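You operate a simulated robot arm through the tools that you are given. There is no shell and no other tool.

Carry out the task below with a simulated two-armed robot. There is one attempt and no reset: what you move stays moved.

TASK
Wipe up the spill on the worktop by the microwave with the red tea towel and put it back.

It is judged by the outcome, as a careful person would: the job done as asked, and still so three seconds after it is handed in. It fails if anything else is knocked over, pushed out of place, dropped, spilled or broken. Flat cloth is picked up by pressing the open fingertips on it (5 to 10 N) and closing them slowly along it; thin cloth reads only 2 to 8 mm in the jaws.

THE ROBOT
Two 6-joint arms with two-finger grippers on one trunk, on a base that moves. Base frame: it is fixed to the floor where the robot stands at the start and does not move with it; the origin is under the middle of the robot, x ahead of it, y to its left, z up. Readings come in mm, rad, newtons and seconds.
The left shoulder is at the start at [70, 176, 915], the right one opposite. With the tool pointing down near the work surface each hand reaches from about 480 to 760 mm from the robot's upright axis, wherever it stands, measured 20 degrees to its own side. Places, roughly: red tea towel [500, 2250, 1000]. Payload 2.45 kg a hand.
The tool frame of a hand sits at the grasp point between the pads (the TCP): z along the fingers, y along the line on which they close. The tips reach 26 mm beyond it. The gripper opens to 96 mm; its body begins 69 mm behind the TCP.
Orientation is that of the tool frame in the base frame, as a unit quaternion [w, x, y, z]. With the fingers straight down and closing along the base's y, the tool's x points along the base's -x, its y along +y and its z along -z.

THE INTERFACE
- The arms move only by the tool drive_tool. It takes "left_motion", "right_motion" or both (then of equal length, played together; a hand with none holds still); each is text: rows parted by semicolons, each of 6 numbers parted by spaces: the shift along the tool's x, y, z in mm, then the turn, a rotation vector about the tool's x, y, z in degrees. In form: x y z rx ry rz; .... A call has 1 to 20 rows; each row shifts and turns the commanded pose from where the row before left it, along the tool's axes as they then stand. "left_fingers" and "right_fingers" are, for a hand that has rows, the gripper command, from -1 (shut) to 1 (fully open), values between in proportion, set as the call begins (left out, the last holds). A row lasts 0.2 s, in which the tool goes at most 50 mm and 0.15 rad; a call with a longer step from one row to the next is refused whole, and so is a gripper value outside its range. A pose out of reach is approached as far as the arm can. The call stops where the force on the tool passes 40 N (or 10 N more than at its start, if that is more) or the arm is blocked; 0.2 s more then pass. The fingers move at their own pace (about 169.8 mm/s each) and stop on an object; they squeeze with about 42 N. The grip force told is the motor's: it shows also when the fingers shut on nothing. Time passes only in rows, and 0.2 s behind the last, so rows that do not move let the fingers close. It gives the time, the measured TCP pose, the force on the tool (base axes), the opening and the grip force at its end, in the units of the frame above (readings bear some noise), with the torque about the TCP (base axes, N m) and any sound that the robot's microphone picked up.
- Cameras (640 x 400 px; columns grow to the right, rows downward): "scene" is now at [144.2, 12.4, 1251.3]; the picture's right is [0.06, -1.00, 0.00], its down [-0.51, -0.03, -0.86] and it looks along [0.86, 0.05, -0.51] (base axes); focal length 277 px, centre (320, 200). "left" rides on the left gripper at [82, -3, -98] in its tool frame; the picture's right is [0.04, 1.00, 0.00], its down [-0.73, 0.03, -0.68] and it looks along [-0.68, 0.03, 0.73] (tool axes); focal length 256 px, centre (320, 200). "right" rides on the right gripper at [82, 3, -98] in its tool frame; the picture's right is [-0.04, 1.00, 0.00], its down [-0.73, -0.03, -0.68] and it looks along [-0.68, -0.03, 0.73] (tool axes); focal length 256 px, centre (320, 200). There is no depth. A picture from a camera that has moved, and an enlarged one, comes with that camera's place and axes in the base frame and with its lens. The place of the scene camera against the robot may be out by one fixed shift of up to 18 mm in any direction.
- snapshot(camera): a new picture of that camera. The clock stands still meanwhile.
- slide_trunk(by): slides the trunk up (or, below 0, down) by that many mm; the arms and the scene camera ride with it, the base frame stays. It gives what a move gives, with no picture.
- drive_base(legs): drives the robot by 1 to 6 legs, each [ahead, left, turn to the left] in mm, mm and rad, along the robot's own axes; the way and the turn of a leg run together, so that a leg with both is an arc; at most 1500 mm and 3.142 rad a leg. The arms and the cameras ride along, it lands a little off, and it stops where it bumps. It gives what a move gives.
- head_to(pan, tilt): turns the head with the scene camera to pan (to the left, within 1.501 rad either way) and tilt (down, from -0.506 to 1.204), counted from straight ahead of the robot. It gives what a move gives.
- enlarge(camera, box): a new picture of the part [left, top, right, bottom] of that camera's present view, enlarged. The clock stands still meanwhile.
- hand_in(): hands the job in; it is judged then, once.

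Nothing tells you exact positions but the pictures and the camera data. Unless the task says otherwise, let go and move clear before handing in.

The tools are called after "Request:" as name(argument=value, ...) on one line, values as JSON. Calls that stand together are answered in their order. drive_tool: Moves the arms, as the interface text tells. Its arguments: {"type":"object","properties":{"left_motion":{"type":"string"},"left_fingers":{"type":"number"},"right_motion":{"type":"string"},"right_fingers":{"type":"number"}},"required":[]} The other tools are called the same way: slide_trunk (by) moves the trunk up or down; drive_base (legs) drives the base; head_to (pan, tilt) turns the head that bears the scene camera; snapshot (camera) takes a picture; enlarge (camera, box) takes an enlarged picture of a part of a camera's view; hand_in () hands the job in.

At the start:

```text
t: 0.0
left_ee_pos: [588.5, 262.5, 1087.6]
left_orientation: [0.0, 0.0, 1.0, 0.0]
left_force: [0.6, -0.4, 0.1]
left_torque: [-0.01, 0.02, -0.03]
left_grip_width: 96.1
left_gripper_force: 0.2
right_ee_pos: [597.8, -240.5, 1022.4]
right_orientation: [0.0, -0.001, 1.0, 0.0]
right_force: [-0.8, 0.1, 0.3]
right_torque: [0.04, 0.03, -0.01]
right_grip_width: 96.1
right_gripper_force: 0.1
trunk travel left (down, up): [-400.0, 440.0]
robot x, y, heading: [-2.9, 0.5, -0.0]
head pan, tilt (commanded): [0.061, 0.532]
```

scene: 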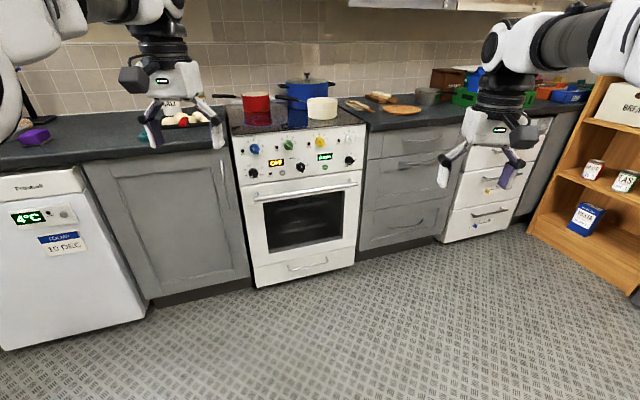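
right: 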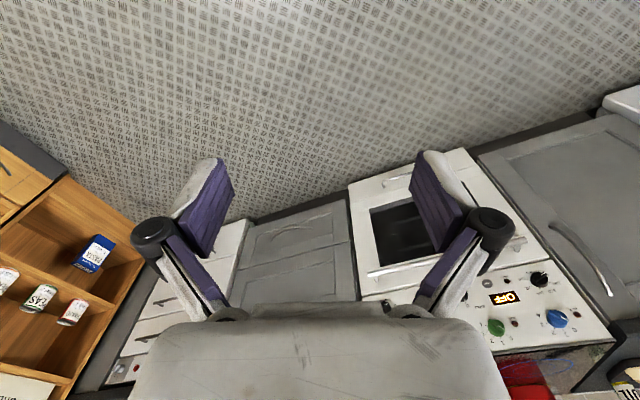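
left: 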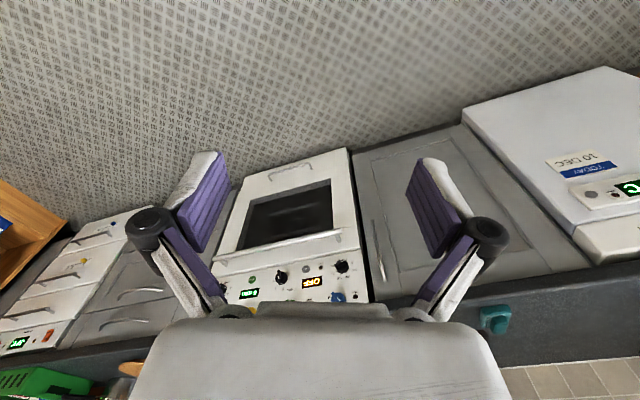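

I see a kitchen run ahead (fridge, cupboards, cooker, drawers) and a shelf to the right; the microwave and towel are not in view yet. I'll turn the head to the left to look for them.

Request:
head_to(pan=1.0, tilt=0.3)

```text
t: 1.2
left_ee_pos: [589.3, 262.3, 1087.7]
left_orientation: [0.001, 0.0, 1.0, 0.0]
left_force: [0.0, 0.6, -0.7]
left_torque: [0.0, 0.03, 0.01]
left_grip_width: 96.1
left_gripper_force: 0.0
right_ee_pos: [598.0, -239.6, 1022.5]
right_orientation: [0.0, 0.0, 1.0, 0.0]
right_force: [-0.6, -0.5, -0.2]
right_torque: [0.01, 0.01, -0.01]
right_grip_width: 96.0
right_gripper_force: 0.0
trunk travel left (down, up): [-400.0, 440.0]
robot x, y, heading: [0.0, 2.5, 0.004]
head pan, tilt (commanded): [1.0, 0.3]
```

The head has turned left; now I take a picture to find the microwave and the towel.

Request:
snapshot(camera="scene")

```text
taken
camera scene: at [104.6, 85.3, 1272.6], right [0.84, -0.54, 0.0], down [-0.16, -0.25, -0.96], along [0.52, 0.8, -0.3], focal length 277 px, centre (320, 200)
```

scene: 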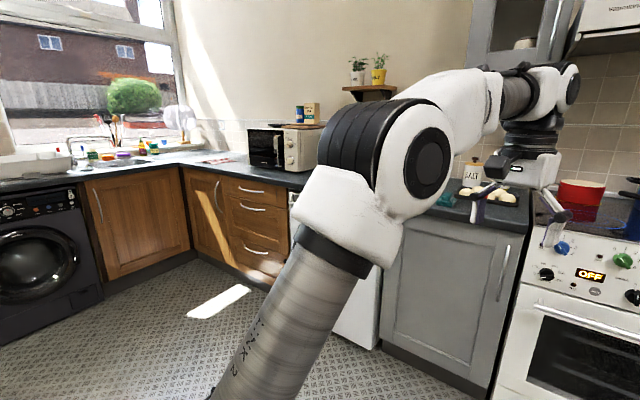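

I see the microwave on the corner worktop and something reddish left of it. Let me enlarge that part.

Request:
enlarge(camera="scene", box=[60, 100, 340, 275])

Request:
enlarge(camera="scene", box=[160, 120, 320, 220])

```text
2.29 times, centred on (200, 188) of scene
camera zoom: at [104.6, 85.3, 1272.6], right [0.84, -0.54, 0.0], down [-0.16, -0.25, -0.96], along [0.52, 0.8, -0.3], focal length 633 px, centre (594, 229)
```

zoom: 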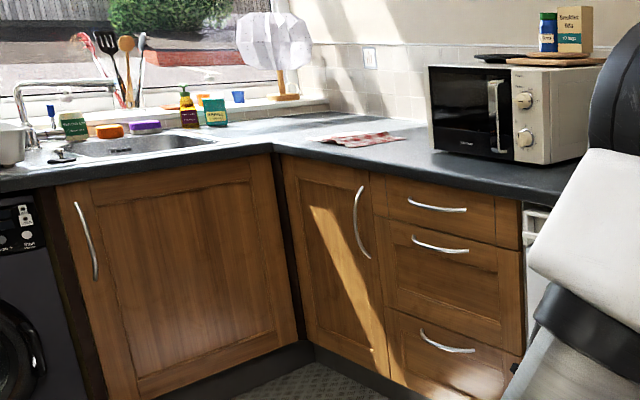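

```text
4.00 times, centred on (240, 170) of scene
camera zoom: at [104.6, 85.3, 1272.6], right [0.84, -0.54, 0.0], down [-0.16, -0.25, -0.96], along [0.52, 0.8, -0.3], focal length 1108 px, centre (640, 320)
```

zoom: 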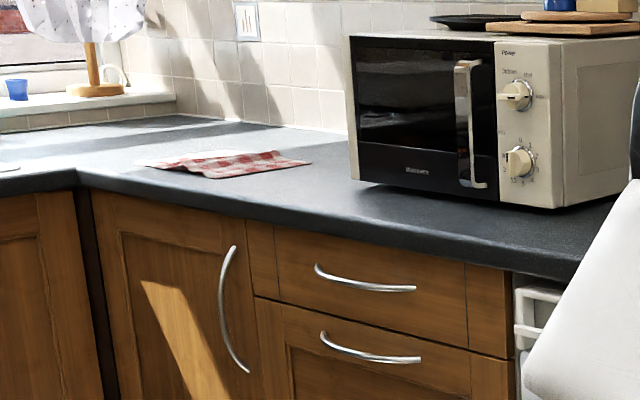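

The towel, red-check, lies flat on the worktop left of the microwave, close to the inner corner of the L-shaped worktop. The counter seems turned about 20° against my frame. Before driving, I check the floor to the left.

Request:
head_to(pan=1.5, tilt=0.6)

Request:
snapshot(camera="scene")

Request:
head_to(pan=0.5, tilt=0.5)

Request:
snapshot(camera="scene")

```text
t: 2.2
left_ee_pos: [587.3, 262.2, 1088.3]
left_orientation: [0.0, -0.001, 1.0, 0.0]
left_force: [0.5, -0.2, 0.3]
left_torque: [0.03, -0.02, -0.02]
left_grip_width: 95.9
left_gripper_force: 0.1
right_ee_pos: [598.7, -239.9, 1021.2]
right_orientation: [0.0, 0.0, 1.0, 0.001]
right_force: [-0.6, 0.5, 0.0]
right_torque: [-0.01, 0.02, -0.05]
right_grip_width: 96.0
right_gripper_force: 0.1
trunk travel left (down, up): [-400.0, 440.0]
robot x, y, heading: [2.2, -0.6, 0.005]
head pan, tilt (commanded): [1.499, 0.6]
```

```text
taken
camera scene: at [60.5, 95.0, 1245.2], right [1.0, -0.07, 0.0], down [-0.04, -0.56, -0.83], along [0.06, 0.82, -0.56], focal length 277 px, centre (320, 200)
```

scene: 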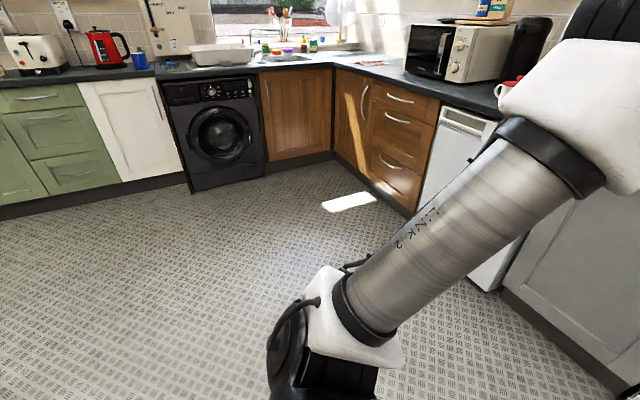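

```text
t: 3.4
left_ee_pos: [589.6, 262.1, 1086.3]
left_orientation: [0.001, 0.0, 1.0, 0.001]
left_force: [-0.2, 0.8, 0.0]
left_torque: [0.0, -0.02, 0.01]
left_grip_width: 96.0
left_gripper_force: 0.1
right_ee_pos: [597.7, -240.7, 1023.1]
right_orientation: [0.0, 0.0, 1.0, -0.001]
right_force: [0.0, -0.2, -0.1]
right_torque: [0.0, 0.0, -0.01]
right_grip_width: 95.9
right_gripper_force: 0.1
trunk travel left (down, up): [-400.0, 440.0]
robot x, y, heading: [-1.2, 2.6, 0.003]
head pan, tilt (commanded): [0.499, 0.499]
```

```text
taken
camera scene: at [134.0, 50.4, 1254.2], right [0.48, -0.88, 0.0], down [-0.42, -0.23, -0.88], along [0.77, 0.42, -0.48], focal length 277 px, centre (320, 200)
```

scene: 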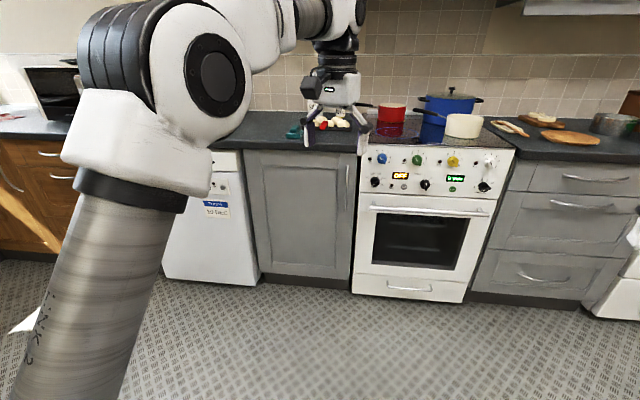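

The floor to the left is clear. I'll turn about 0.35 rad to square up with the counter, then slide left to stand in front of the corner at about 0.8 m, arms still short of the counter.

Request:
drive_base(legs=[[0, 0, 0.35], [0, 800, 0], [0, 780, 0], [250, 0, 0]])

Request:
head_to(pan=0.15, tilt=0.5)

Request:
snapshot(camera="scene")

```text
t: 14.1
left_ee_pos: [172.2, 2004.1, 1088.0]
left_orientation: [0.0, -0.162, 0.987, 0.0]
left_force: [1.1, -0.2, -0.1]
left_torque: [-0.03, 0.02, -0.01]
left_grip_width: 96.0
left_gripper_force: 0.1
right_ee_pos: [340.8, 1529.4, 1021.7]
right_orientation: [0.0, -0.162, 0.987, 0.0]
right_force: [0.3, -0.3, -0.5]
right_torque: [0.02, 0.05, 0.01]
right_grip_width: 95.7
right_gripper_force: 0.0
trunk travel left (down, up): [-400.0, 440.0]
robot x, y, heading: [-299.8, 1569.4, 0.326]
head pan, tilt (commanded): [0.499, 0.499]
```

```text
t: 14.9
left_ee_pos: [171.4, 2002.7, 1087.4]
left_orientation: [0.001, -0.161, 0.987, 0.0]
left_force: [0.3, -0.2, 0.4]
left_torque: [-0.02, -0.01, -0.03]
left_grip_width: 95.9
left_gripper_force: 0.0
right_ee_pos: [340.0, 1529.7, 1022.1]
right_orientation: [-0.001, -0.161, 0.987, 0.0]
right_force: [-0.5, -0.2, 1.3]
right_torque: [0.01, 0.03, 0.01]
right_grip_width: 95.9
right_gripper_force: 0.1
trunk travel left (down, up): [-400.0, 440.0]
robot x, y, heading: [-300.4, 1565.5, 0.324]
head pan, tilt (commanded): [0.15, 0.499]
```

```text
taken
camera scene: at [-170.6, 1631.7, 1254.3], right [0.46, -0.89, 0.0], down [-0.43, -0.22, -0.88], along [0.78, 0.4, -0.48], focal length 277 px, centre (320, 200)
```

scene: 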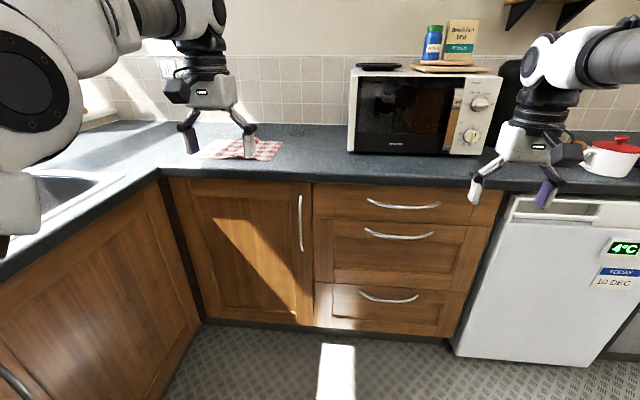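

Now I have a good view of the towel and microwave. I'll enlarge to find the spill and towel details.

Request:
enlarge(camera="scene", box=[120, 90, 360, 240])

Request:
enlarge(camera="scene", box=[330, 50, 640, 245])

Request:
snapshot(camera="left")

Request:
snapshot(camera="right")

```text
2.67 times, centred on (240, 165) of scene
camera zoom: at [-170.6, 1631.7, 1254.3], right [0.46, -0.89, 0.0], down [-0.43, -0.22, -0.88], along [0.78, 0.4, -0.48], focal length 739 px, centre (533, 293)
```

zoom: 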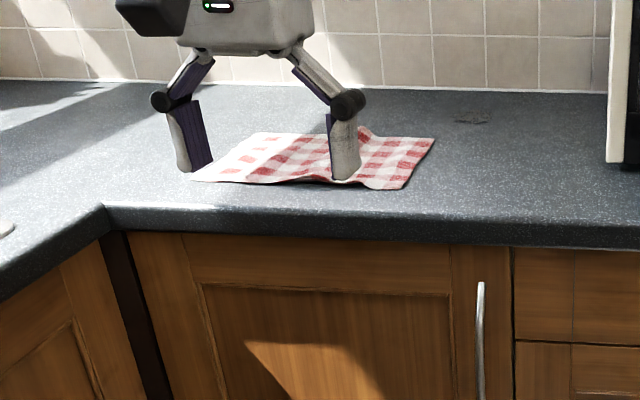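

```text
2.05 times, centred on (485, 148) of scene
camera zoom: at [-170.6, 1631.7, 1254.3], right [0.46, -0.89, 0.0], down [-0.43, -0.22, -0.88], along [0.78, 0.4, -0.48], focal length 568 px, centre (-18, 308)
```

zoom: 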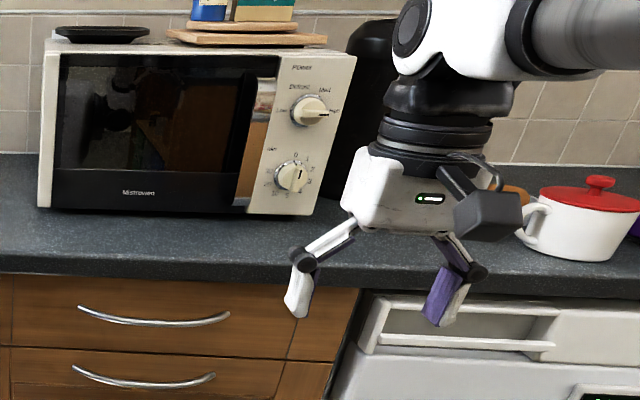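

```text
taken
camera left: at [95.7, 1972.2, 1187.1], right [-0.36, 0.93, 0.0], down [0.69, 0.26, 0.68], along [0.64, 0.24, -0.73], focal length 256 px, centre (320, 200)
```

left: 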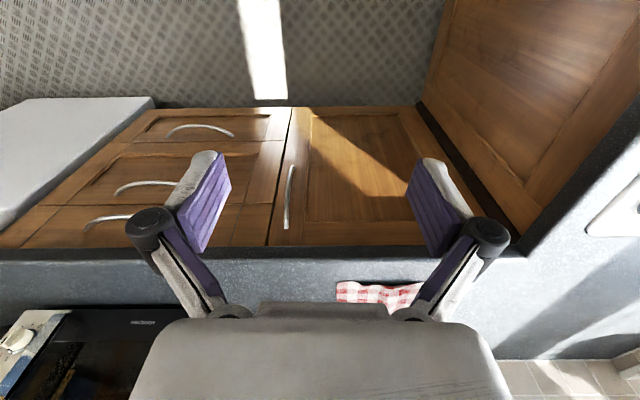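

```text
taken
camera right: at [261.9, 1506.7, 1119.9], right [-0.28, 0.96, 0.0], down [0.7, 0.21, 0.68], along [0.65, 0.19, -0.73], focal length 256 px, centre (320, 200)
```

right: 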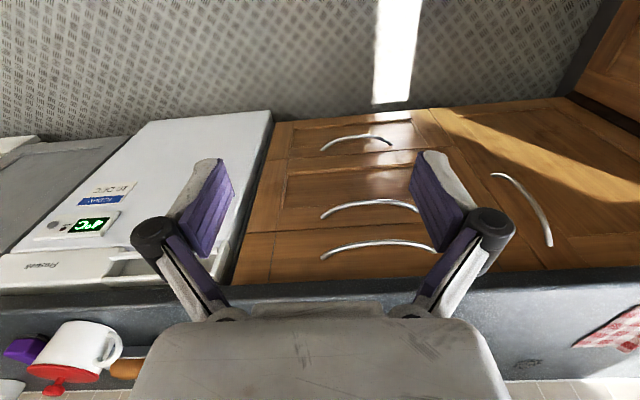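

I see a faint dark mark on the worktop between the towel and the microwave — probably the spill. I enlarge it.

Request:
enlarge(camera="scene", box=[272, 115, 352, 165])

Request:
enlarge(camera="right", box=[480, 300, 640, 400])

```text
8.00 times, centred on (312, 140) of scene
camera zoom: at [-170.6, 1631.7, 1254.3], right [0.46, -0.89, 0.0], down [-0.43, -0.22, -0.88], along [0.78, 0.4, -0.48], focal length 2216 px, centre (384, 680)
```

zoom: 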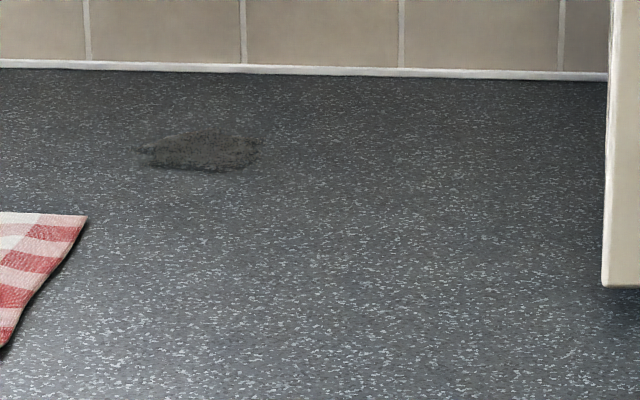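

```text
4.00 times, centred on (560, 350) of right
camera zoom: at [261.9, 1506.7, 1119.9], right [-0.28, 0.96, 0.0], down [0.7, 0.21, 0.68], along [0.65, 0.19, -0.73], focal length 1024 px, centre (-640, -400)
```

zoom: 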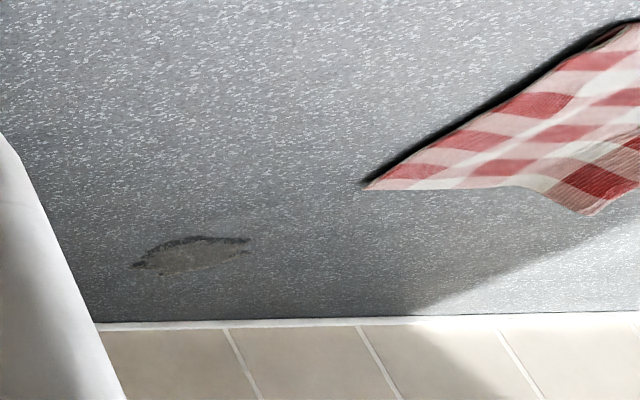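

The spill is a dull brownish patch about 70–80 mm wide at roughly [889, 2292, 912], near the back wall left of the microwave. The towel (about 290×230 mm) lies flat, centred near [613, 2378]. The microwave's front-left corner is near [793, 2006], so I first draw the right arm back and out to the side.

Request:
drive_tool(right_motion="30 -30 0 0 0 0; 35 -32 0 0 0 0; 35 -32 0 0 0 0; 35 -32 0 0 0 0; 35 -32 0 0 0 0; 35 -32 0 0 0 0; 35 -32 0 0 0 0; 35 -32 0 0 0 0; 35 -32 0 0 0 0; 35 -32 0 0 0 0")

Request:
head_to(pan=0.0, tilt=1.2)

Request:
snapshot(camera="scene")

```text
t: 17.1
left_ee_pos: [170.3, 2001.9, 1087.5]
left_orientation: [0.0, -0.161, 0.987, 0.001]
left_force: [0.5, 0.1, -0.2]
left_torque: [0.04, 0.0, -0.01]
left_grip_width: 96.2
left_gripper_force: 0.1
right_ee_pos: [309.1, 1157.4, 1019.8]
right_orientation: [-0.001, -0.161, 0.987, 0.001]
right_force: [0.1, 0.3, -0.4]
right_torque: [0.02, 0.01, 0.02]
right_grip_width: 96.2
right_gripper_force: 0.1
right hand out of reach, approached as far as the arm can: row 4, 5, 6, 7, 8, 9, 10
trunk travel left (down, up): [-400.0, 440.0]
robot x, y, heading: [-301.1, 1567.3, 0.326]
head pan, tilt (commanded): [0.15, 0.499]
```

```text
t: 18.1
left_ee_pos: [170.8, 2003.4, 1087.0]
left_orientation: [-0.001, -0.163, 0.987, 0.0]
left_force: [-0.1, 0.3, 0.1]
left_torque: [0.0, -0.04, -0.03]
left_grip_width: 95.9
left_gripper_force: 0.0
right_ee_pos: [308.1, 1158.4, 1020.3]
right_orientation: [-0.001, -0.162, 0.987, 0.0]
right_force: [0.5, -0.4, 0.5]
right_torque: [0.0, -0.01, -0.02]
right_grip_width: 95.8
right_gripper_force: 0.1
trunk travel left (down, up): [-400.0, 440.0]
robot x, y, heading: [-300.8, 1563.9, 0.328]
head pan, tilt (commanded): [0.0, 1.201]
```

```text
taken
camera scene: at [-198.3, 1608.0, 1200.6], right [0.32, -0.95, 0.0], down [-0.88, -0.3, -0.36], along [0.34, 0.12, -0.93], focal length 277 px, centre (320, 200)
```

scene: 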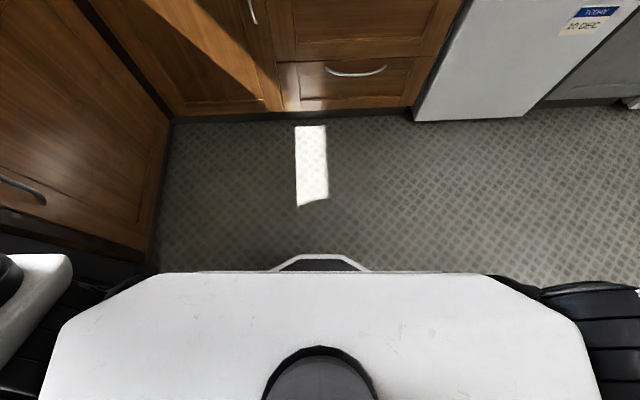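

The base reaches about 300 mm ahead of its axis, so I can bring the axis to about 280 mm from the worktop edge. I'll raise the trunk for better reach and clearance, and then try drawing the right hand further up and back.

Request:
slide_trunk(by=200)

Request:
drive_tool(right_motion="0 0 -40 0 0 0; 0 0 -40 0 0 0; 0 0 -40 0 0 0; 40 0 0 0 0 0; 40 0 0 0 0 0; 40 0 0 0 0 0; 40 0 0 0 0 0; 40 0 0 0 0 0")

Request:
head_to(pan=-0.6, tilt=0.6)

Request:
snapshot(camera="scene")

```text
t: 20.3
left_ee_pos: [172.2, 2004.0, 1287.8]
left_orientation: [0.0, -0.162, 0.987, 0.0]
left_force: [0.4, -0.7, 0.1]
left_torque: [-0.01, 0.03, -0.03]
left_grip_width: 96.0
left_gripper_force: 0.1
right_ee_pos: [309.0, 1159.2, 1220.3]
right_orientation: [-0.001, -0.161, 0.987, -0.001]
right_force: [-0.5, 0.6, 0.5]
right_torque: [-0.01, 0.01, -0.03]
right_grip_width: 96.0
right_gripper_force: 0.0
trunk travel left (down, up): [-600.0, 240.0]
robot x, y, heading: [-301.0, 1569.3, 0.321]
head pan, tilt (commanded): [0.0, 1.201]
```

```text
t: 22.1
left_ee_pos: [172.4, 2003.0, 1287.6]
left_orientation: [0.0, -0.162, 0.987, 0.0]
left_force: [-0.2, 0.4, -0.2]
left_torque: [0.0, 0.03, 0.0]
left_grip_width: 95.9
left_gripper_force: 0.0
right_ee_pos: [261.6, 1092.3, 1347.5]
right_orientation: [-0.001, -0.162, 0.987, 0.0]
right_force: [-0.3, 0.2, -0.3]
right_torque: [0.0, 0.01, 0.04]
right_grip_width: 96.2
right_gripper_force: 0.1
right hand out of reach, approached as far as the arm can: row 5, 6, 7, 8
trunk travel left (down, up): [-600.0, 240.0]
robot x, y, heading: [-306.3, 1567.7, 0.327]
head pan, tilt (commanded): [0.0, 1.201]
```

```text
t: 23.1
left_ee_pos: [172.6, 2002.8, 1288.6]
left_orientation: [0.0, -0.162, 0.987, 0.0]
left_force: [-0.5, 0.7, 0.0]
left_torque: [-0.01, -0.01, 0.04]
left_grip_width: 96.0
left_gripper_force: 0.1
right_ee_pos: [259.3, 1093.5, 1348.5]
right_orientation: [0.0, -0.162, 0.987, 0.0]
right_force: [0.1, -0.1, -1.6]
right_torque: [0.0, -0.01, 0.0]
right_grip_width: 96.1
right_gripper_force: 0.0
trunk travel left (down, up): [-600.0, 240.0]
robot x, y, heading: [-301.6, 1567.7, 0.325]
head pan, tilt (commanded): [-0.6, 0.6]
```

```text
taken
camera scene: at [-166.3, 1565.9, 1445.1], right [-0.27, -0.96, 0.0], down [-0.54, 0.15, -0.82], along [0.79, -0.22, -0.57], focal length 277 px, centre (320, 200)
```

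scene: 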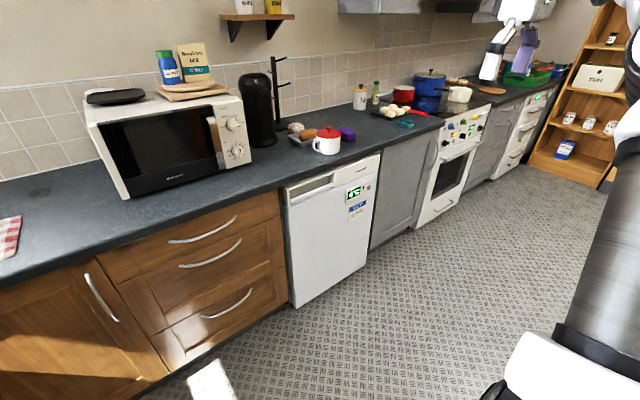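

The right hand is now up at z≈1348 and will pass in front of and above everything. The way ahead is clear, so I drive closer: turn a touch left, then ahead about 500 mm with a little left.

Request:
drive_base(legs=[[0, 0, 0.035], [500, 110, 0]])

Request:
head_to(pan=0.2, tilt=0.9)

Request:
snapshot(camera="scene")

Request:
snapshot(camera="left")

```text
t: 26.5
left_ee_pos: [587.1, 2295.3, 1289.4]
left_orientation: [0.001, -0.175, 0.985, 0.0]
left_force: [0.0, 0.0, -0.7]
left_torque: [0.01, 0.0, 0.0]
left_grip_width: 96.0
left_gripper_force: 0.1
right_ee_pos: [701.4, 1388.6, 1348.6]
right_orientation: [0.0, -0.176, 0.984, 0.0]
right_force: [-0.4, -0.1, 0.5]
right_torque: [0.01, -0.03, 0.01]
right_grip_width: 95.9
right_gripper_force: 0.0
trunk travel left (down, up): [-600.0, 240.0]
robot x, y, heading: [124.3, 1846.1, 0.355]
head pan, tilt (commanded): [-0.6, 0.6]
```

```text
t: 27.6
left_ee_pos: [587.5, 2295.3, 1288.3]
left_orientation: [0.001, -0.175, 0.985, 0.0]
left_force: [-0.2, -0.3, -0.8]
left_torque: [0.02, 0.05, 0.02]
left_grip_width: 96.0
left_gripper_force: 0.0
right_ee_pos: [701.6, 1388.0, 1349.2]
right_orientation: [0.0, -0.176, 0.984, 0.0]
right_force: [0.5, 0.4, -0.2]
right_torque: [0.01, -0.01, -0.02]
right_grip_width: 96.0
right_gripper_force: 0.0
trunk travel left (down, up): [-600.0, 240.0]
robot x, y, heading: [125.7, 1846.9, 0.358]
head pan, tilt (commanded): [0.201, 0.901]
```

```text
taken
camera scene: at [240.6, 1910.1, 1420.4], right [0.53, -0.85, 0.0], down [-0.67, -0.41, -0.62], along [0.53, 0.33, -0.78], focal length 277 px, centre (320, 200)
```

scene: 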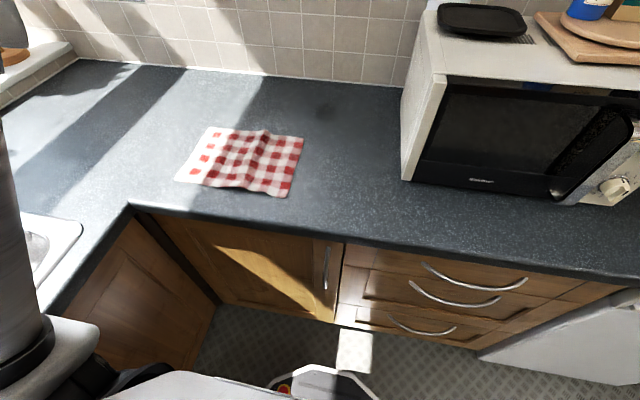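

```text
taken
camera left: at [512.1, 2262.4, 1387.1], right [-0.38, 0.92, 0.0], down [0.68, 0.28, 0.68], along [0.63, 0.26, -0.73], focal length 256 px, centre (320, 200)
```

left: 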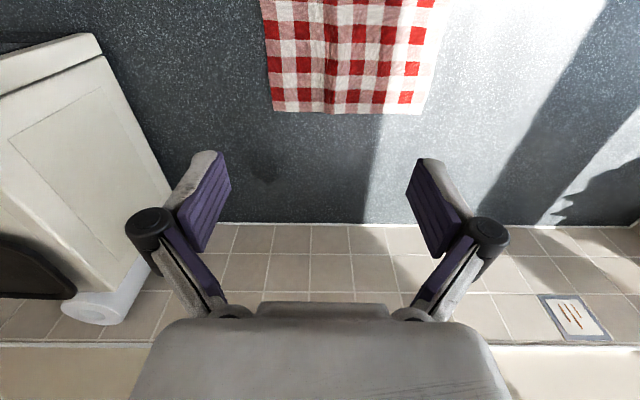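

Both the towel and the faint spill (about pixel 325,108) are now in clear view. I enlarge to measure them.

Request:
enlarge(camera="scene", box=[160, 60, 416, 220])

Request:
enlarge(camera="left", box=[180, 0, 500, 200])

Request:
enlarge(camera="scene", box=[288, 80, 368, 130])

```text
2.50 times, centred on (288, 140) of scene
camera zoom: at [240.6, 1910.1, 1420.4], right [0.53, -0.85, 0.0], down [-0.67, -0.41, -0.62], along [0.53, 0.33, -0.78], focal length 693 px, centre (400, 350)
```

zoom: 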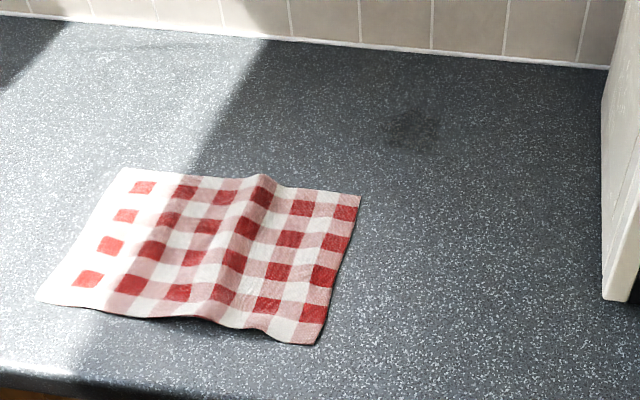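

```text
2.00 times, centred on (340, 100) of left
camera zoom: at [512.1, 2262.4, 1387.1], right [-0.38, 0.92, 0.0], down [0.68, 0.28, 0.68], along [0.63, 0.26, -0.73], focal length 512 px, centre (280, 400)
```

zoom: 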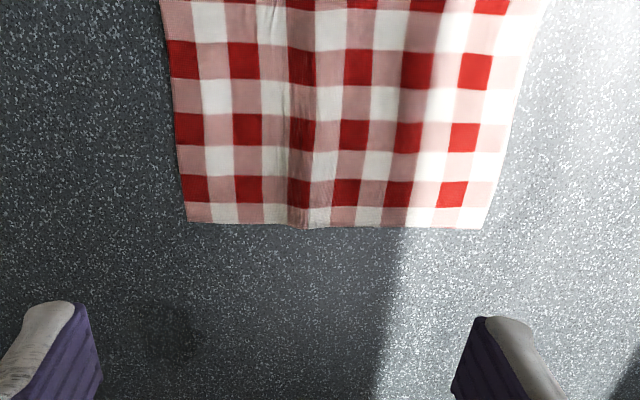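

```text
8.00 times, centred on (328, 105) of scene
camera zoom: at [240.6, 1910.1, 1420.4], right [0.53, -0.85, 0.0], down [-0.67, -0.41, -0.62], along [0.53, 0.33, -0.78], focal length 2216 px, centre (256, 960)
```

zoom: 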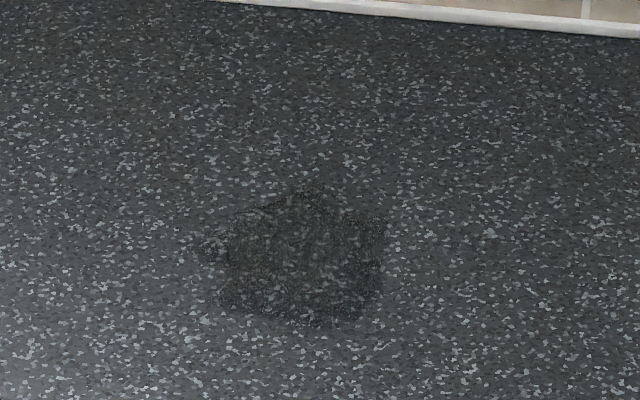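

Using the left camera (more exact) I place the spill centre near [874, 2280], and the towel aligned with the counter: far edge from [738, 2262] to [636, 2526], about 283 × 219 mm. The spill is about 850 mm ahead of my axis, so I drive ~125 mm closer; the base front should stay just clear of the cupboard.

Request:
drive_base(legs=[[120, 0, 0]])

Request:
head_to(pan=0.2, tilt=1.2)

Request:
snapshot(camera="scene")

```text
t: 28.9
left_ee_pos: [702.5, 2336.1, 1289.0]
left_orientation: [0.001, -0.174, 0.985, -0.001]
left_force: [-0.5, 0.6, 0.2]
left_torque: [0.0, -0.03, 0.0]
left_grip_width: 96.0
left_gripper_force: 0.0
right_ee_pos: [813.8, 1427.1, 1348.4]
right_orientation: [0.0, -0.174, 0.985, 0.0]
right_force: [0.0, 0.6, -0.3]
right_torque: [0.0, 0.0, 0.0]
right_grip_width: 96.1
right_gripper_force: 0.0
trunk travel left (down, up): [-600.0, 240.0]
robot x, y, heading: [242.9, 1886.2, 0.349]
head pan, tilt (commanded): [0.201, 0.901]
```

```text
t: 29.7
left_ee_pos: [702.5, 2336.7, 1288.1]
left_orientation: [0.0, -0.174, 0.985, 0.0]
left_force: [-0.5, -0.9, 0.4]
left_torque: [0.03, -0.02, -0.01]
left_grip_width: 95.9
left_gripper_force: 0.2
right_ee_pos: [813.8, 1428.1, 1348.1]
right_orientation: [0.0, -0.174, 0.985, 0.0]
right_force: [-0.2, 0.0, 0.0]
right_torque: [0.0, 0.04, 0.03]
right_grip_width: 96.4
right_gripper_force: 0.0
trunk travel left (down, up): [-600.0, 240.0]
robot x, y, heading: [240.5, 1886.2, 0.343]
head pan, tilt (commanded): [0.201, 1.201]
```

```text
taken
camera scene: at [338.9, 1941.6, 1400.5], right [0.52, -0.85, 0.0], down [-0.79, -0.49, -0.36], along [0.31, 0.19, -0.93], focal length 277 px, centre (320, 200)
```

scene: 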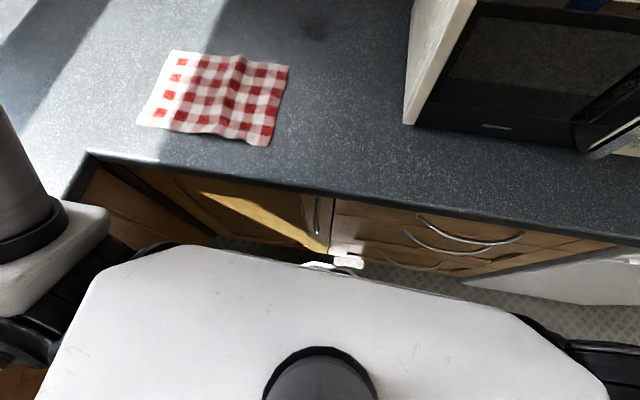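

The base sits clear of the cupboard, with the spill about 730 mm ahead of my axis. I test in the air whether the left hand reaches above the spill, and look at it with the wrist camera.

Request:
drive_tool(left_motion="-35 -28 0 0 0 0; -35 -28 0 0 0 0; -35 -28 0 0 0 0; -35 -28 0 0 0 0; 0 0 45 0 0 0; 0 0 45 0 0 0; 0 0 45 0 0 0; 0 0 45 0 0 0; 0 0 45 0 0 0; 0 0 0 0 0 0")

Request:
snapshot(camera="left")

Request:
snapshot(camera="scene")

```text
t: 31.9
left_ee_pos: [789.4, 2286.1, 1041.9]
left_orientation: [0.001, -0.174, 0.985, 0.0]
left_force: [-0.6, 0.3, 0.5]
left_torque: [0.03, -0.01, 0.0]
left_grip_width: 96.2
left_gripper_force: 0.1
left hand out of reach, approached as far as the arm can: row 2, 3, 4
right_ee_pos: [815.1, 1428.3, 1348.1]
right_orientation: [0.0, -0.174, 0.985, 0.0]
right_force: [0.0, 0.4, -0.1]
right_torque: [0.0, -0.01, 0.01]
right_grip_width: 96.0
right_gripper_force: 0.0
trunk travel left (down, up): [-600.0, 240.0]
robot x, y, heading: [241.1, 1888.1, 0.349]
head pan, tilt (commanded): [0.201, 1.201]
```

```text
taken
camera left: at [714.7, 2252.7, 1141.1], right [-0.38, 0.93, 0.0], down [0.68, 0.28, 0.68], along [0.63, 0.26, -0.73], focal length 256 px, centre (320, 200)
```

left: 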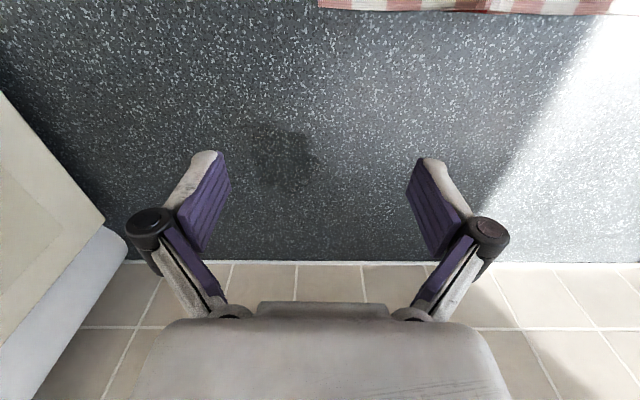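

```text
taken
camera scene: at [337.9, 1941.2, 1400.6], right [0.52, -0.85, 0.0], down [-0.79, -0.49, -0.36], along [0.31, 0.19, -0.93], focal length 277 px, centre (320, 200)
```

scene: 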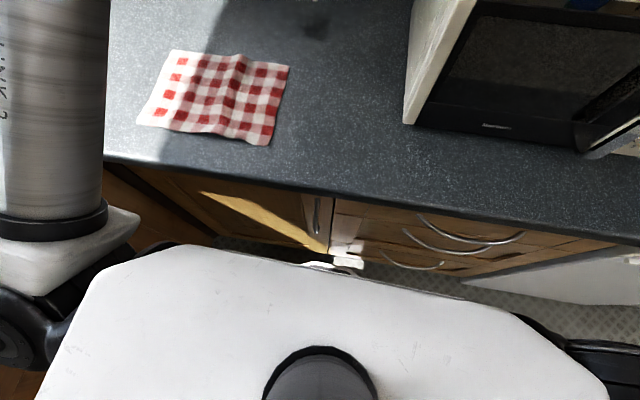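

The wrist camera puts the spill centre at about [870, 2277], roughly 85 mm across. The hand got to 790 at height; I try moving further ahead now that it is lower.

Request:
drive_tool(left_motion="-25 -11 0 0 0 0; -25 -11 0 0 0 0; -25 -11 0 0 0 0; 0 0 30 0 0 0; 0 0 30 0 0 0; 0 0 0 0 0 0")

```text
t: 33.3
left_ee_pos: [873.0, 2278.3, 981.0]
left_orientation: [0.001, -0.174, 0.985, 0.0]
left_force: [0.5, 0.1, 0.8]
left_torque: [0.03, -0.01, 0.01]
left_grip_width: 96.1
left_gripper_force: 0.1
right_ee_pos: [813.7, 1430.3, 1348.8]
right_orientation: [-0.001, -0.174, 0.985, 0.0]
right_force: [0.0, -0.1, 0.2]
right_torque: [0.0, -0.06, 0.05]
right_grip_width: 96.0
right_gripper_force: 0.0
trunk travel left (down, up): [-600.0, 240.0]
robot x, y, heading: [239.1, 1887.9, 0.344]
head pan, tilt (commanded): [0.201, 1.201]
```

The hand reaches right over the spill at [873, 2278, 981]. I check it can go another ~45 mm ahead, for the far edge of the spill.

Request:
drive_tool(left_motion="-25 0 0 0 0 0; -25 0 0 0 0 0; 0 0 0 0 0 0")

Request:
snapshot(camera="scene")

```text
t: 34.1
left_ee_pos: [892.7, 2287.8, 981.2]
left_orientation: [0.001, -0.174, 0.985, -0.001]
left_force: [-1.4, 0.1, 0.1]
left_torque: [-0.01, 0.02, 0.02]
left_grip_width: 96.2
left_gripper_force: 0.1
left hand out of reach, approached as far as the arm can: row 1, 2
right_ee_pos: [813.2, 1428.5, 1349.0]
right_orientation: [0.0, -0.174, 0.985, 0.0]
right_force: [0.0, 0.5, -0.3]
right_torque: [-0.03, -0.02, -0.01]
right_grip_width: 96.0
right_gripper_force: 0.0
trunk travel left (down, up): [-600.0, 240.0]
robot x, y, heading: [240.4, 1889.3, 0.35]
head pan, tilt (commanded): [0.201, 1.201]
```

```text
taken
camera scene: at [338.3, 1941.1, 1400.6], right [0.52, -0.85, 0.0], down [-0.79, -0.49, -0.36], along [0.31, 0.19, -0.93], focal length 277 px, centre (320, 200)
```

scene: 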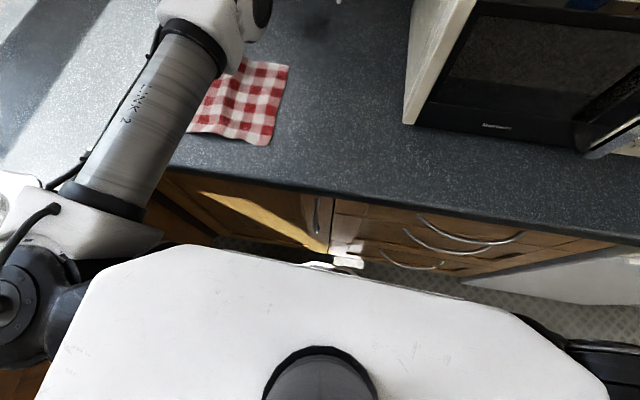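

Vertical reach ends around n≈1642 (just over the spill's far part); a small tilt can give the rest. Now I go above the towel's ridge near its far edge, about [657, 2345], and look with the wrist camera before pinching.

Request:
drive_tool(left_motion="40 27 -4 0 0 0; 40 27 -4 0 0 0; 40 27 -4 0 0 0; 40 27 -4 0 0 0; 42 26 -4 0 0 0; 0 0 0 0 0 0")

Request:
snapshot(camera="left")

Request:
snapshot(camera="scene")

```text
t: 35.5
left_ee_pos: [656.4, 2347.4, 1002.3]
left_orientation: [0.0, -0.174, 0.985, 0.0]
left_force: [0.4, -0.5, 0.0]
left_torque: [0.03, 0.04, 0.0]
left_grip_width: 96.1
left_gripper_force: 0.1
right_ee_pos: [814.4, 1427.4, 1347.3]
right_orientation: [-0.001, -0.174, 0.985, 0.0]
right_force: [0.2, -0.2, 0.7]
right_torque: [0.03, 0.05, -0.02]
right_grip_width: 96.4
right_gripper_force: 0.1
trunk travel left (down, up): [-600.0, 240.0]
robot x, y, heading: [241.9, 1887.8, 0.349]
head pan, tilt (commanded): [0.201, 1.201]
```

```text
taken
camera left: at [582.0, 2313.4, 1101.3], right [-0.38, 0.93, 0.0], down [0.68, 0.28, 0.68], along [0.63, 0.26, -0.73], focal length 256 px, centre (320, 200)
```

left: 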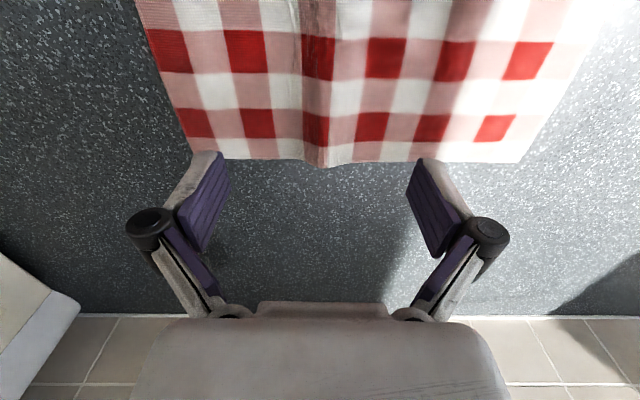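

```text
taken
camera scene: at [339.9, 1940.8, 1400.5], right [0.52, -0.85, 0.0], down [-0.8, -0.49, -0.36], along [0.31, 0.19, -0.93], focal length 277 px, centre (320, 200)
```

scene: 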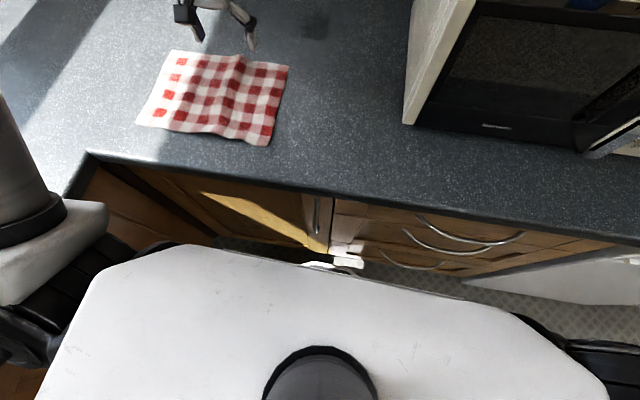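

The TCP projects onto the ridge, 44 mm inside the far edge — as planned. I descend carefully, open-fingered, to just above the cloth.

Request:
drive_tool(left_motion="0 0 25 0 0 0; 0 0 25 0 0 0; 0 0 5 0 0 0; 0 0 0 0 0 0", left_fingers=1)

```text
t: 36.5
left_ee_pos: [657.3, 2345.8, 947.6]
left_orientation: [-0.001, -0.174, 0.985, 0.001]
left_force: [-0.7, 0.1, -0.9]
left_torque: [0.03, -0.03, 0.0]
left_grip_width: 95.9
left_gripper_force: 0.0
right_ee_pos: [814.2, 1429.9, 1348.4]
right_orientation: [0.0, -0.173, 0.985, 0.001]
right_force: [0.8, 0.3, -1.0]
right_torque: [0.04, 0.01, 0.02]
right_grip_width: 96.1
right_gripper_force: 0.0
trunk travel left (down, up): [-600.0, 240.0]
robot x, y, heading: [240.4, 1891.2, 0.348]
head pan, tilt (commanded): [0.201, 1.201]
```

No contact yet at TCP z≈948. I go down in small steps.

Request:
drive_tool(left_motion="0 0 2 0 0 0; 0 0 2 0 0 0; 0 0 2 0 0 0; 0 0 0 0 0 0")

```text
t: 37.5
left_ee_pos: [658.9, 2346.8, 940.6]
left_orientation: [0.001, -0.174, 0.985, 0.0]
left_force: [-0.3, 0.0, 0.9]
left_torque: [-0.03, -0.01, -0.03]
left_grip_width: 96.0
left_gripper_force: 0.0
right_ee_pos: [813.8, 1428.7, 1347.5]
right_orientation: [0.001, -0.174, 0.985, 0.0]
right_force: [0.2, 0.5, -0.6]
right_torque: [0.01, -0.01, -0.03]
right_grip_width: 96.0
right_gripper_force: 0.1
trunk travel left (down, up): [-600.0, 240.0]
robot x, y, heading: [241.4, 1890.5, 0.347]
head pan, tilt (commanded): [0.201, 1.201]
```

Request:
drive_tool(left_motion="0 0 1.5 0 0 0; 0 0 1.5 0 0 0; 0 0 0 0 0 0")

```text
t: 38.3
left_ee_pos: [657.9, 2345.0, 938.8]
left_orientation: [0.0, -0.175, 0.985, 0.0]
left_force: [0.1, -0.4, -0.4]
left_torque: [0.01, 0.0, -0.02]
left_grip_width: 95.9
left_gripper_force: 0.0
right_ee_pos: [813.8, 1428.8, 1348.9]
right_orientation: [0.0, -0.173, 0.985, 0.0]
right_force: [0.6, 0.2, 0.6]
right_torque: [0.01, 0.0, 0.01]
right_grip_width: 95.9
right_gripper_force: 0.1
trunk travel left (down, up): [-600.0, 240.0]
robot x, y, heading: [240.2, 1888.8, 0.345]
head pan, tilt (commanded): [0.201, 1.201]
```

Still no contact at about 938.5; I continue in small steps down.

Request:
drive_tool(left_motion="0 0 1.5 0 0 0; 0 0 1.5 0 0 0; 0 0 0 0 0 0")

```text
t: 39.1
left_ee_pos: [658.2, 2346.1, 935.5]
left_orientation: [-0.001, -0.173, 0.985, 0.0]
left_force: [0.8, -0.3, 0.1]
left_torque: [0.03, 0.0, 0.03]
left_grip_width: 95.6
left_gripper_force: 0.0
right_ee_pos: [812.9, 1428.5, 1348.5]
right_orientation: [0.001, -0.174, 0.985, 0.0]
right_force: [-0.2, 0.2, -0.2]
right_torque: [-0.02, -0.03, 0.0]
right_grip_width: 96.1
right_gripper_force: 0.1
trunk travel left (down, up): [-600.0, 240.0]
robot x, y, heading: [239.5, 1885.9, 0.35]
head pan, tilt (commanded): [0.201, 1.201]
```

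Request:
drive_tool(left_motion="0 0 1.5 0 0 0; 0 0 1.5 0 0 0; 0 0 0 0 0 0")

Request:
snapshot(camera="left")

```text
t: 39.9
left_ee_pos: [658.5, 2346.3, 932.1]
left_orientation: [0.002, -0.173, 0.985, 0.0]
left_force: [-0.7, 0.3, 0.4]
left_torque: [-0.04, -0.01, -0.04]
left_grip_width: 96.1
left_gripper_force: 0.0
right_ee_pos: [813.0, 1428.2, 1347.4]
right_orientation: [0.0, -0.173, 0.985, 0.0]
right_force: [0.9, -0.5, -0.7]
right_torque: [0.03, -0.03, -0.02]
right_grip_width: 96.0
right_gripper_force: 0.1
trunk travel left (down, up): [-600.0, 240.0]
robot x, y, heading: [241.2, 1891.0, 0.346]
head pan, tilt (commanded): [0.201, 1.201]
```

```text
taken
camera left: at [583.2, 2312.6, 1030.5], right [-0.38, 0.93, 0.0], down [0.68, 0.28, 0.68], along [0.63, 0.26, -0.73], focal length 256 px, centre (320, 200)
```

left: 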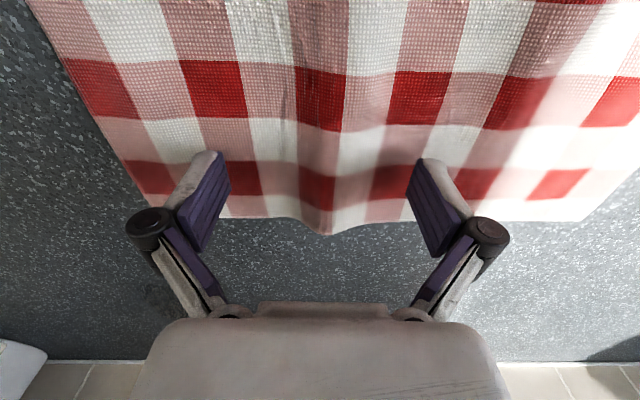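

Still no contact at 932; fingertips appear just above the cloth. I keep stepping down.

Request:
drive_tool(left_motion="0 0 2 0 0 0; 0 0 2 0 0 0; 0 0 0 0 0 0")

```text
t: 40.7
left_ee_pos: [659.3, 2346.6, 925.6]
left_orientation: [0.001, -0.174, 0.985, 0.0]
left_force: [-0.3, 0.4, 0.1]
left_torque: [-0.03, -0.01, 0.02]
left_grip_width: 96.2
left_gripper_force: 0.1
right_ee_pos: [812.8, 1429.2, 1346.9]
right_orientation: [0.0, -0.174, 0.985, 0.0]
right_force: [0.5, 0.6, -0.8]
right_torque: [0.0, -0.06, 0.03]
right_grip_width: 96.0
right_gripper_force: 0.0
trunk travel left (down, up): [-600.0, 240.0]
robot x, y, heading: [238.3, 1887.4, 0.353]
head pan, tilt (commanded): [0.201, 1.201]
```

Request:
drive_tool(left_motion="0 0 1.5 0 0 0; 0 0 1.5 0 0 0; 0 0 0 0 0 0")

```text
t: 41.5
left_ee_pos: [658.5, 2345.8, 925.6]
left_orientation: [0.001, -0.174, 0.985, 0.001]
left_force: [-0.3, -0.2, -0.5]
left_torque: [0.01, 0.0, 0.02]
left_grip_width: 95.9
left_gripper_force: 0.1
right_ee_pos: [814.8, 1429.5, 1348.2]
right_orientation: [0.0, -0.175, 0.985, -0.001]
right_force: [-0.2, 0.4, -0.3]
right_torque: [0.0, -0.01, 0.02]
right_grip_width: 96.1
right_gripper_force: 0.0
trunk travel left (down, up): [-600.0, 240.0]
robot x, y, heading: [234.8, 1887.0, 0.351]
head pan, tilt (commanded): [0.201, 1.201]
```

Request:
drive_tool(left_motion="0 0 1.5 0 0 0; 0 0 1.5 0 0 0; 0 0 0 0 0 0")

Request:
enlarge(camera="left", box=[100, 100, 540, 375])

```text
t: 42.3
left_ee_pos: [658.9, 2346.2, 923.6]
left_orientation: [0.001, -0.174, 0.985, 0.0]
left_force: [-0.2, 0.0, 4.6]
left_torque: [0.04, -0.02, 0.0]
left_grip_width: 96.3
left_gripper_force: 0.1
right_ee_pos: [812.5, 1429.0, 1347.7]
right_orientation: [-0.001, -0.173, 0.985, 0.0]
right_force: [-0.6, 0.8, -0.4]
right_torque: [-0.01, -0.02, -0.02]
right_grip_width: 96.0
right_gripper_force: 0.1
trunk travel left (down, up): [-600.0, 240.0]
robot x, y, heading: [241.0, 1889.8, 0.348]
head pan, tilt (commanded): [0.201, 1.201]
```

```text
1.45 times, centred on (320, 238) of left
camera zoom: at [583.4, 2312.6, 1021.5], right [-0.38, 0.93, 0.0], down [0.68, 0.28, 0.68], along [0.63, 0.26, -0.73], focal length 372 px, centre (320, 146)
```

zoom: 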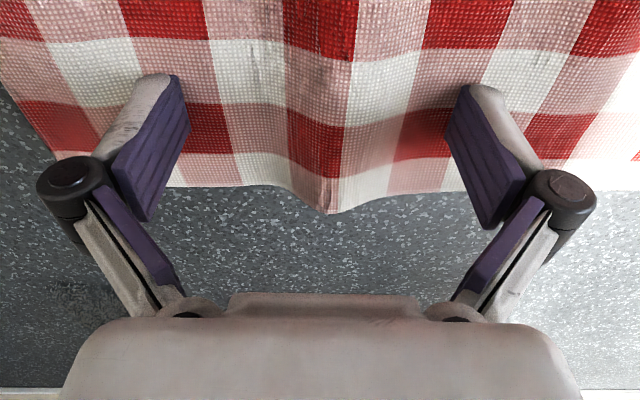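

Contact: 4.6 N upward at TCP z≈923. I press slightly more and close the fingers in small steps, watching the force.

Request:
drive_tool(left_motion="0 0 0.7 0 0 0; 0 0 0 0 0 0")

Request:
drive_tool(left_motion="0 0 0 0 0 0; 0 0 0 0 0 0", left_fingers=0.85)

```text
t: 42.9
left_ee_pos: [658.6, 2345.7, 921.8]
left_orientation: [0.002, -0.174, 0.985, 0.0]
left_force: [1.0, 0.4, 9.3]
left_torque: [0.08, -0.01, 0.02]
left_grip_width: 96.2
left_gripper_force: 0.1
right_ee_pos: [812.9, 1427.0, 1347.5]
right_orientation: [0.0, -0.174, 0.985, 0.0]
right_force: [-0.1, -0.7, 0.3]
right_torque: [-0.01, -0.01, 0.03]
right_grip_width: 96.2
right_gripper_force: 0.0
trunk travel left (down, up): [-600.0, 240.0]
robot x, y, heading: [239.0, 1887.2, 0.347]
head pan, tilt (commanded): [0.201, 1.201]
```

```text
t: 43.5
left_ee_pos: [657.6, 2345.4, 920.9]
left_orientation: [0.0, -0.174, 0.985, 0.0]
left_force: [0.5, -0.4, 9.0]
left_torque: [0.02, -0.04, 0.0]
left_grip_width: 91.3
left_gripper_force: 7.1
right_ee_pos: [812.7, 1428.3, 1348.4]
right_orientation: [0.001, -0.173, 0.985, 0.0]
right_force: [-0.2, -0.3, -0.5]
right_torque: [-0.01, -0.01, 0.01]
right_grip_width: 95.9
right_gripper_force: 0.1
trunk travel left (down, up): [-600.0, 240.0]
robot x, y, heading: [241.1, 1885.9, 0.351]
head pan, tilt (commanded): [0.201, 1.201]
```

The width shrinks with steady 9 N. I continue closing slowly.

Request:
drive_tool(left_motion="0 0 0 0 0 0; 0 0 0 0 0 0", left_fingers=0.65)

Request:
drive_tool(left_motion="0 0 0 0 0 0; 0 0 0 0 0 0", left_fingers=0.45)

Request:
snapshot(camera="left")

```text
t: 44.1
left_ee_pos: [658.8, 2345.4, 922.0]
left_orientation: [0.001, -0.173, 0.985, 0.0]
left_force: [-0.3, 0.3, 1.2]
left_torque: [0.01, 0.03, -0.01]
left_grip_width: 80.2
left_gripper_force: 0.0
right_ee_pos: [812.1, 1428.0, 1348.2]
right_orientation: [0.0, -0.174, 0.985, 0.0]
right_force: [-0.2, 0.5, 0.8]
right_torque: [0.06, -0.02, 0.01]
right_grip_width: 95.9
right_gripper_force: 0.1
trunk travel left (down, up): [-600.0, 240.0]
robot x, y, heading: [240.5, 1887.6, 0.355]
head pan, tilt (commanded): [0.201, 1.201]
```

```text
t: 44.7
left_ee_pos: [658.9, 2346.7, 922.5]
left_orientation: [0.0, -0.173, 0.985, 0.0]
left_force: [0.4, -0.2, 2.7]
left_torque: [-0.02, 0.05, 0.02]
left_grip_width: 71.9
left_gripper_force: 0.0
right_ee_pos: [812.9, 1427.6, 1347.9]
right_orientation: [0.0, -0.174, 0.985, 0.001]
right_force: [-0.1, -0.7, 0.0]
right_torque: [0.04, 0.0, -0.01]
right_grip_width: 95.9
right_gripper_force: 0.0
trunk travel left (down, up): [-600.0, 240.0]
robot x, y, heading: [237.1, 1891.8, 0.35]
head pan, tilt (commanded): [0.201, 1.201]
```

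```text
taken
camera left: at [583.0, 2312.4, 1021.1], right [-0.38, 0.93, 0.0], down [0.68, 0.28, 0.68], along [0.63, 0.26, -0.73], focal length 256 px, centre (320, 200)
```

left: 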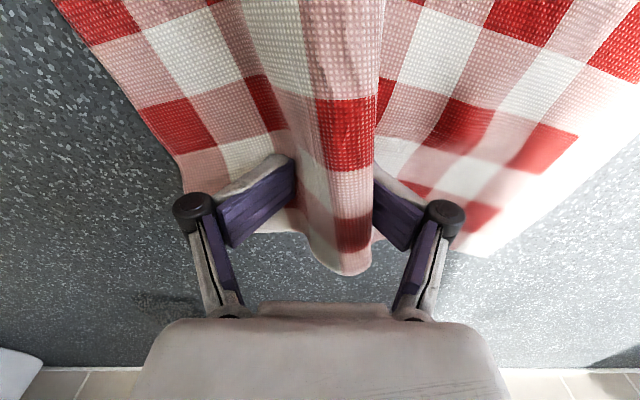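

The cloth is gathering nicely into a ridge between the fingers. The press has dropped to ~2 N, so I go 1 mm lower and continue closing.

Request:
drive_tool(left_motion="0 0 0.8 0 0 0; 0 0 0 0 0 0", left_fingers=0.3)

Request:
drive_tool(left_motion="0 0 0 0 0 0; 0 0 0 0 0 0", left_fingers=0.1)

```text
t: 45.3
left_ee_pos: [659.1, 2345.3, 922.5]
left_orientation: [0.001, -0.174, 0.985, 0.0]
left_force: [0.1, 0.7, 9.7]
left_torque: [-0.01, -0.02, -0.01]
left_grip_width: 62.5
left_gripper_force: 9.3
right_ee_pos: [814.1, 1426.6, 1347.7]
right_orientation: [0.0, -0.173, 0.985, 0.0]
right_force: [-0.3, -0.3, 0.0]
right_torque: [-0.01, -0.03, -0.04]
right_grip_width: 96.1
right_gripper_force: 0.0
trunk travel left (down, up): [-600.0, 240.0]
robot x, y, heading: [242.0, 1885.1, 0.349]
head pan, tilt (commanded): [0.201, 1.201]
```

```text
t: 45.9
left_ee_pos: [658.3, 2344.7, 921.0]
left_orientation: [0.0, -0.174, 0.985, 0.001]
left_force: [-3.4, -3.1, 24.1]
left_torque: [-0.09, 0.07, -0.01]
left_grip_width: 57.7
left_gripper_force: 15.6
right_ee_pos: [813.3, 1425.2, 1348.5]
right_orientation: [0.001, -0.174, 0.985, 0.0]
right_force: [-0.4, 0.3, -0.5]
right_torque: [-0.04, -0.01, 0.01]
right_grip_width: 95.9
right_gripper_force: 0.1
trunk travel left (down, up): [-600.0, 240.0]
robot x, y, heading: [242.0, 1887.9, 0.352]
head pan, tilt (commanded): [0.201, 1.201]
```

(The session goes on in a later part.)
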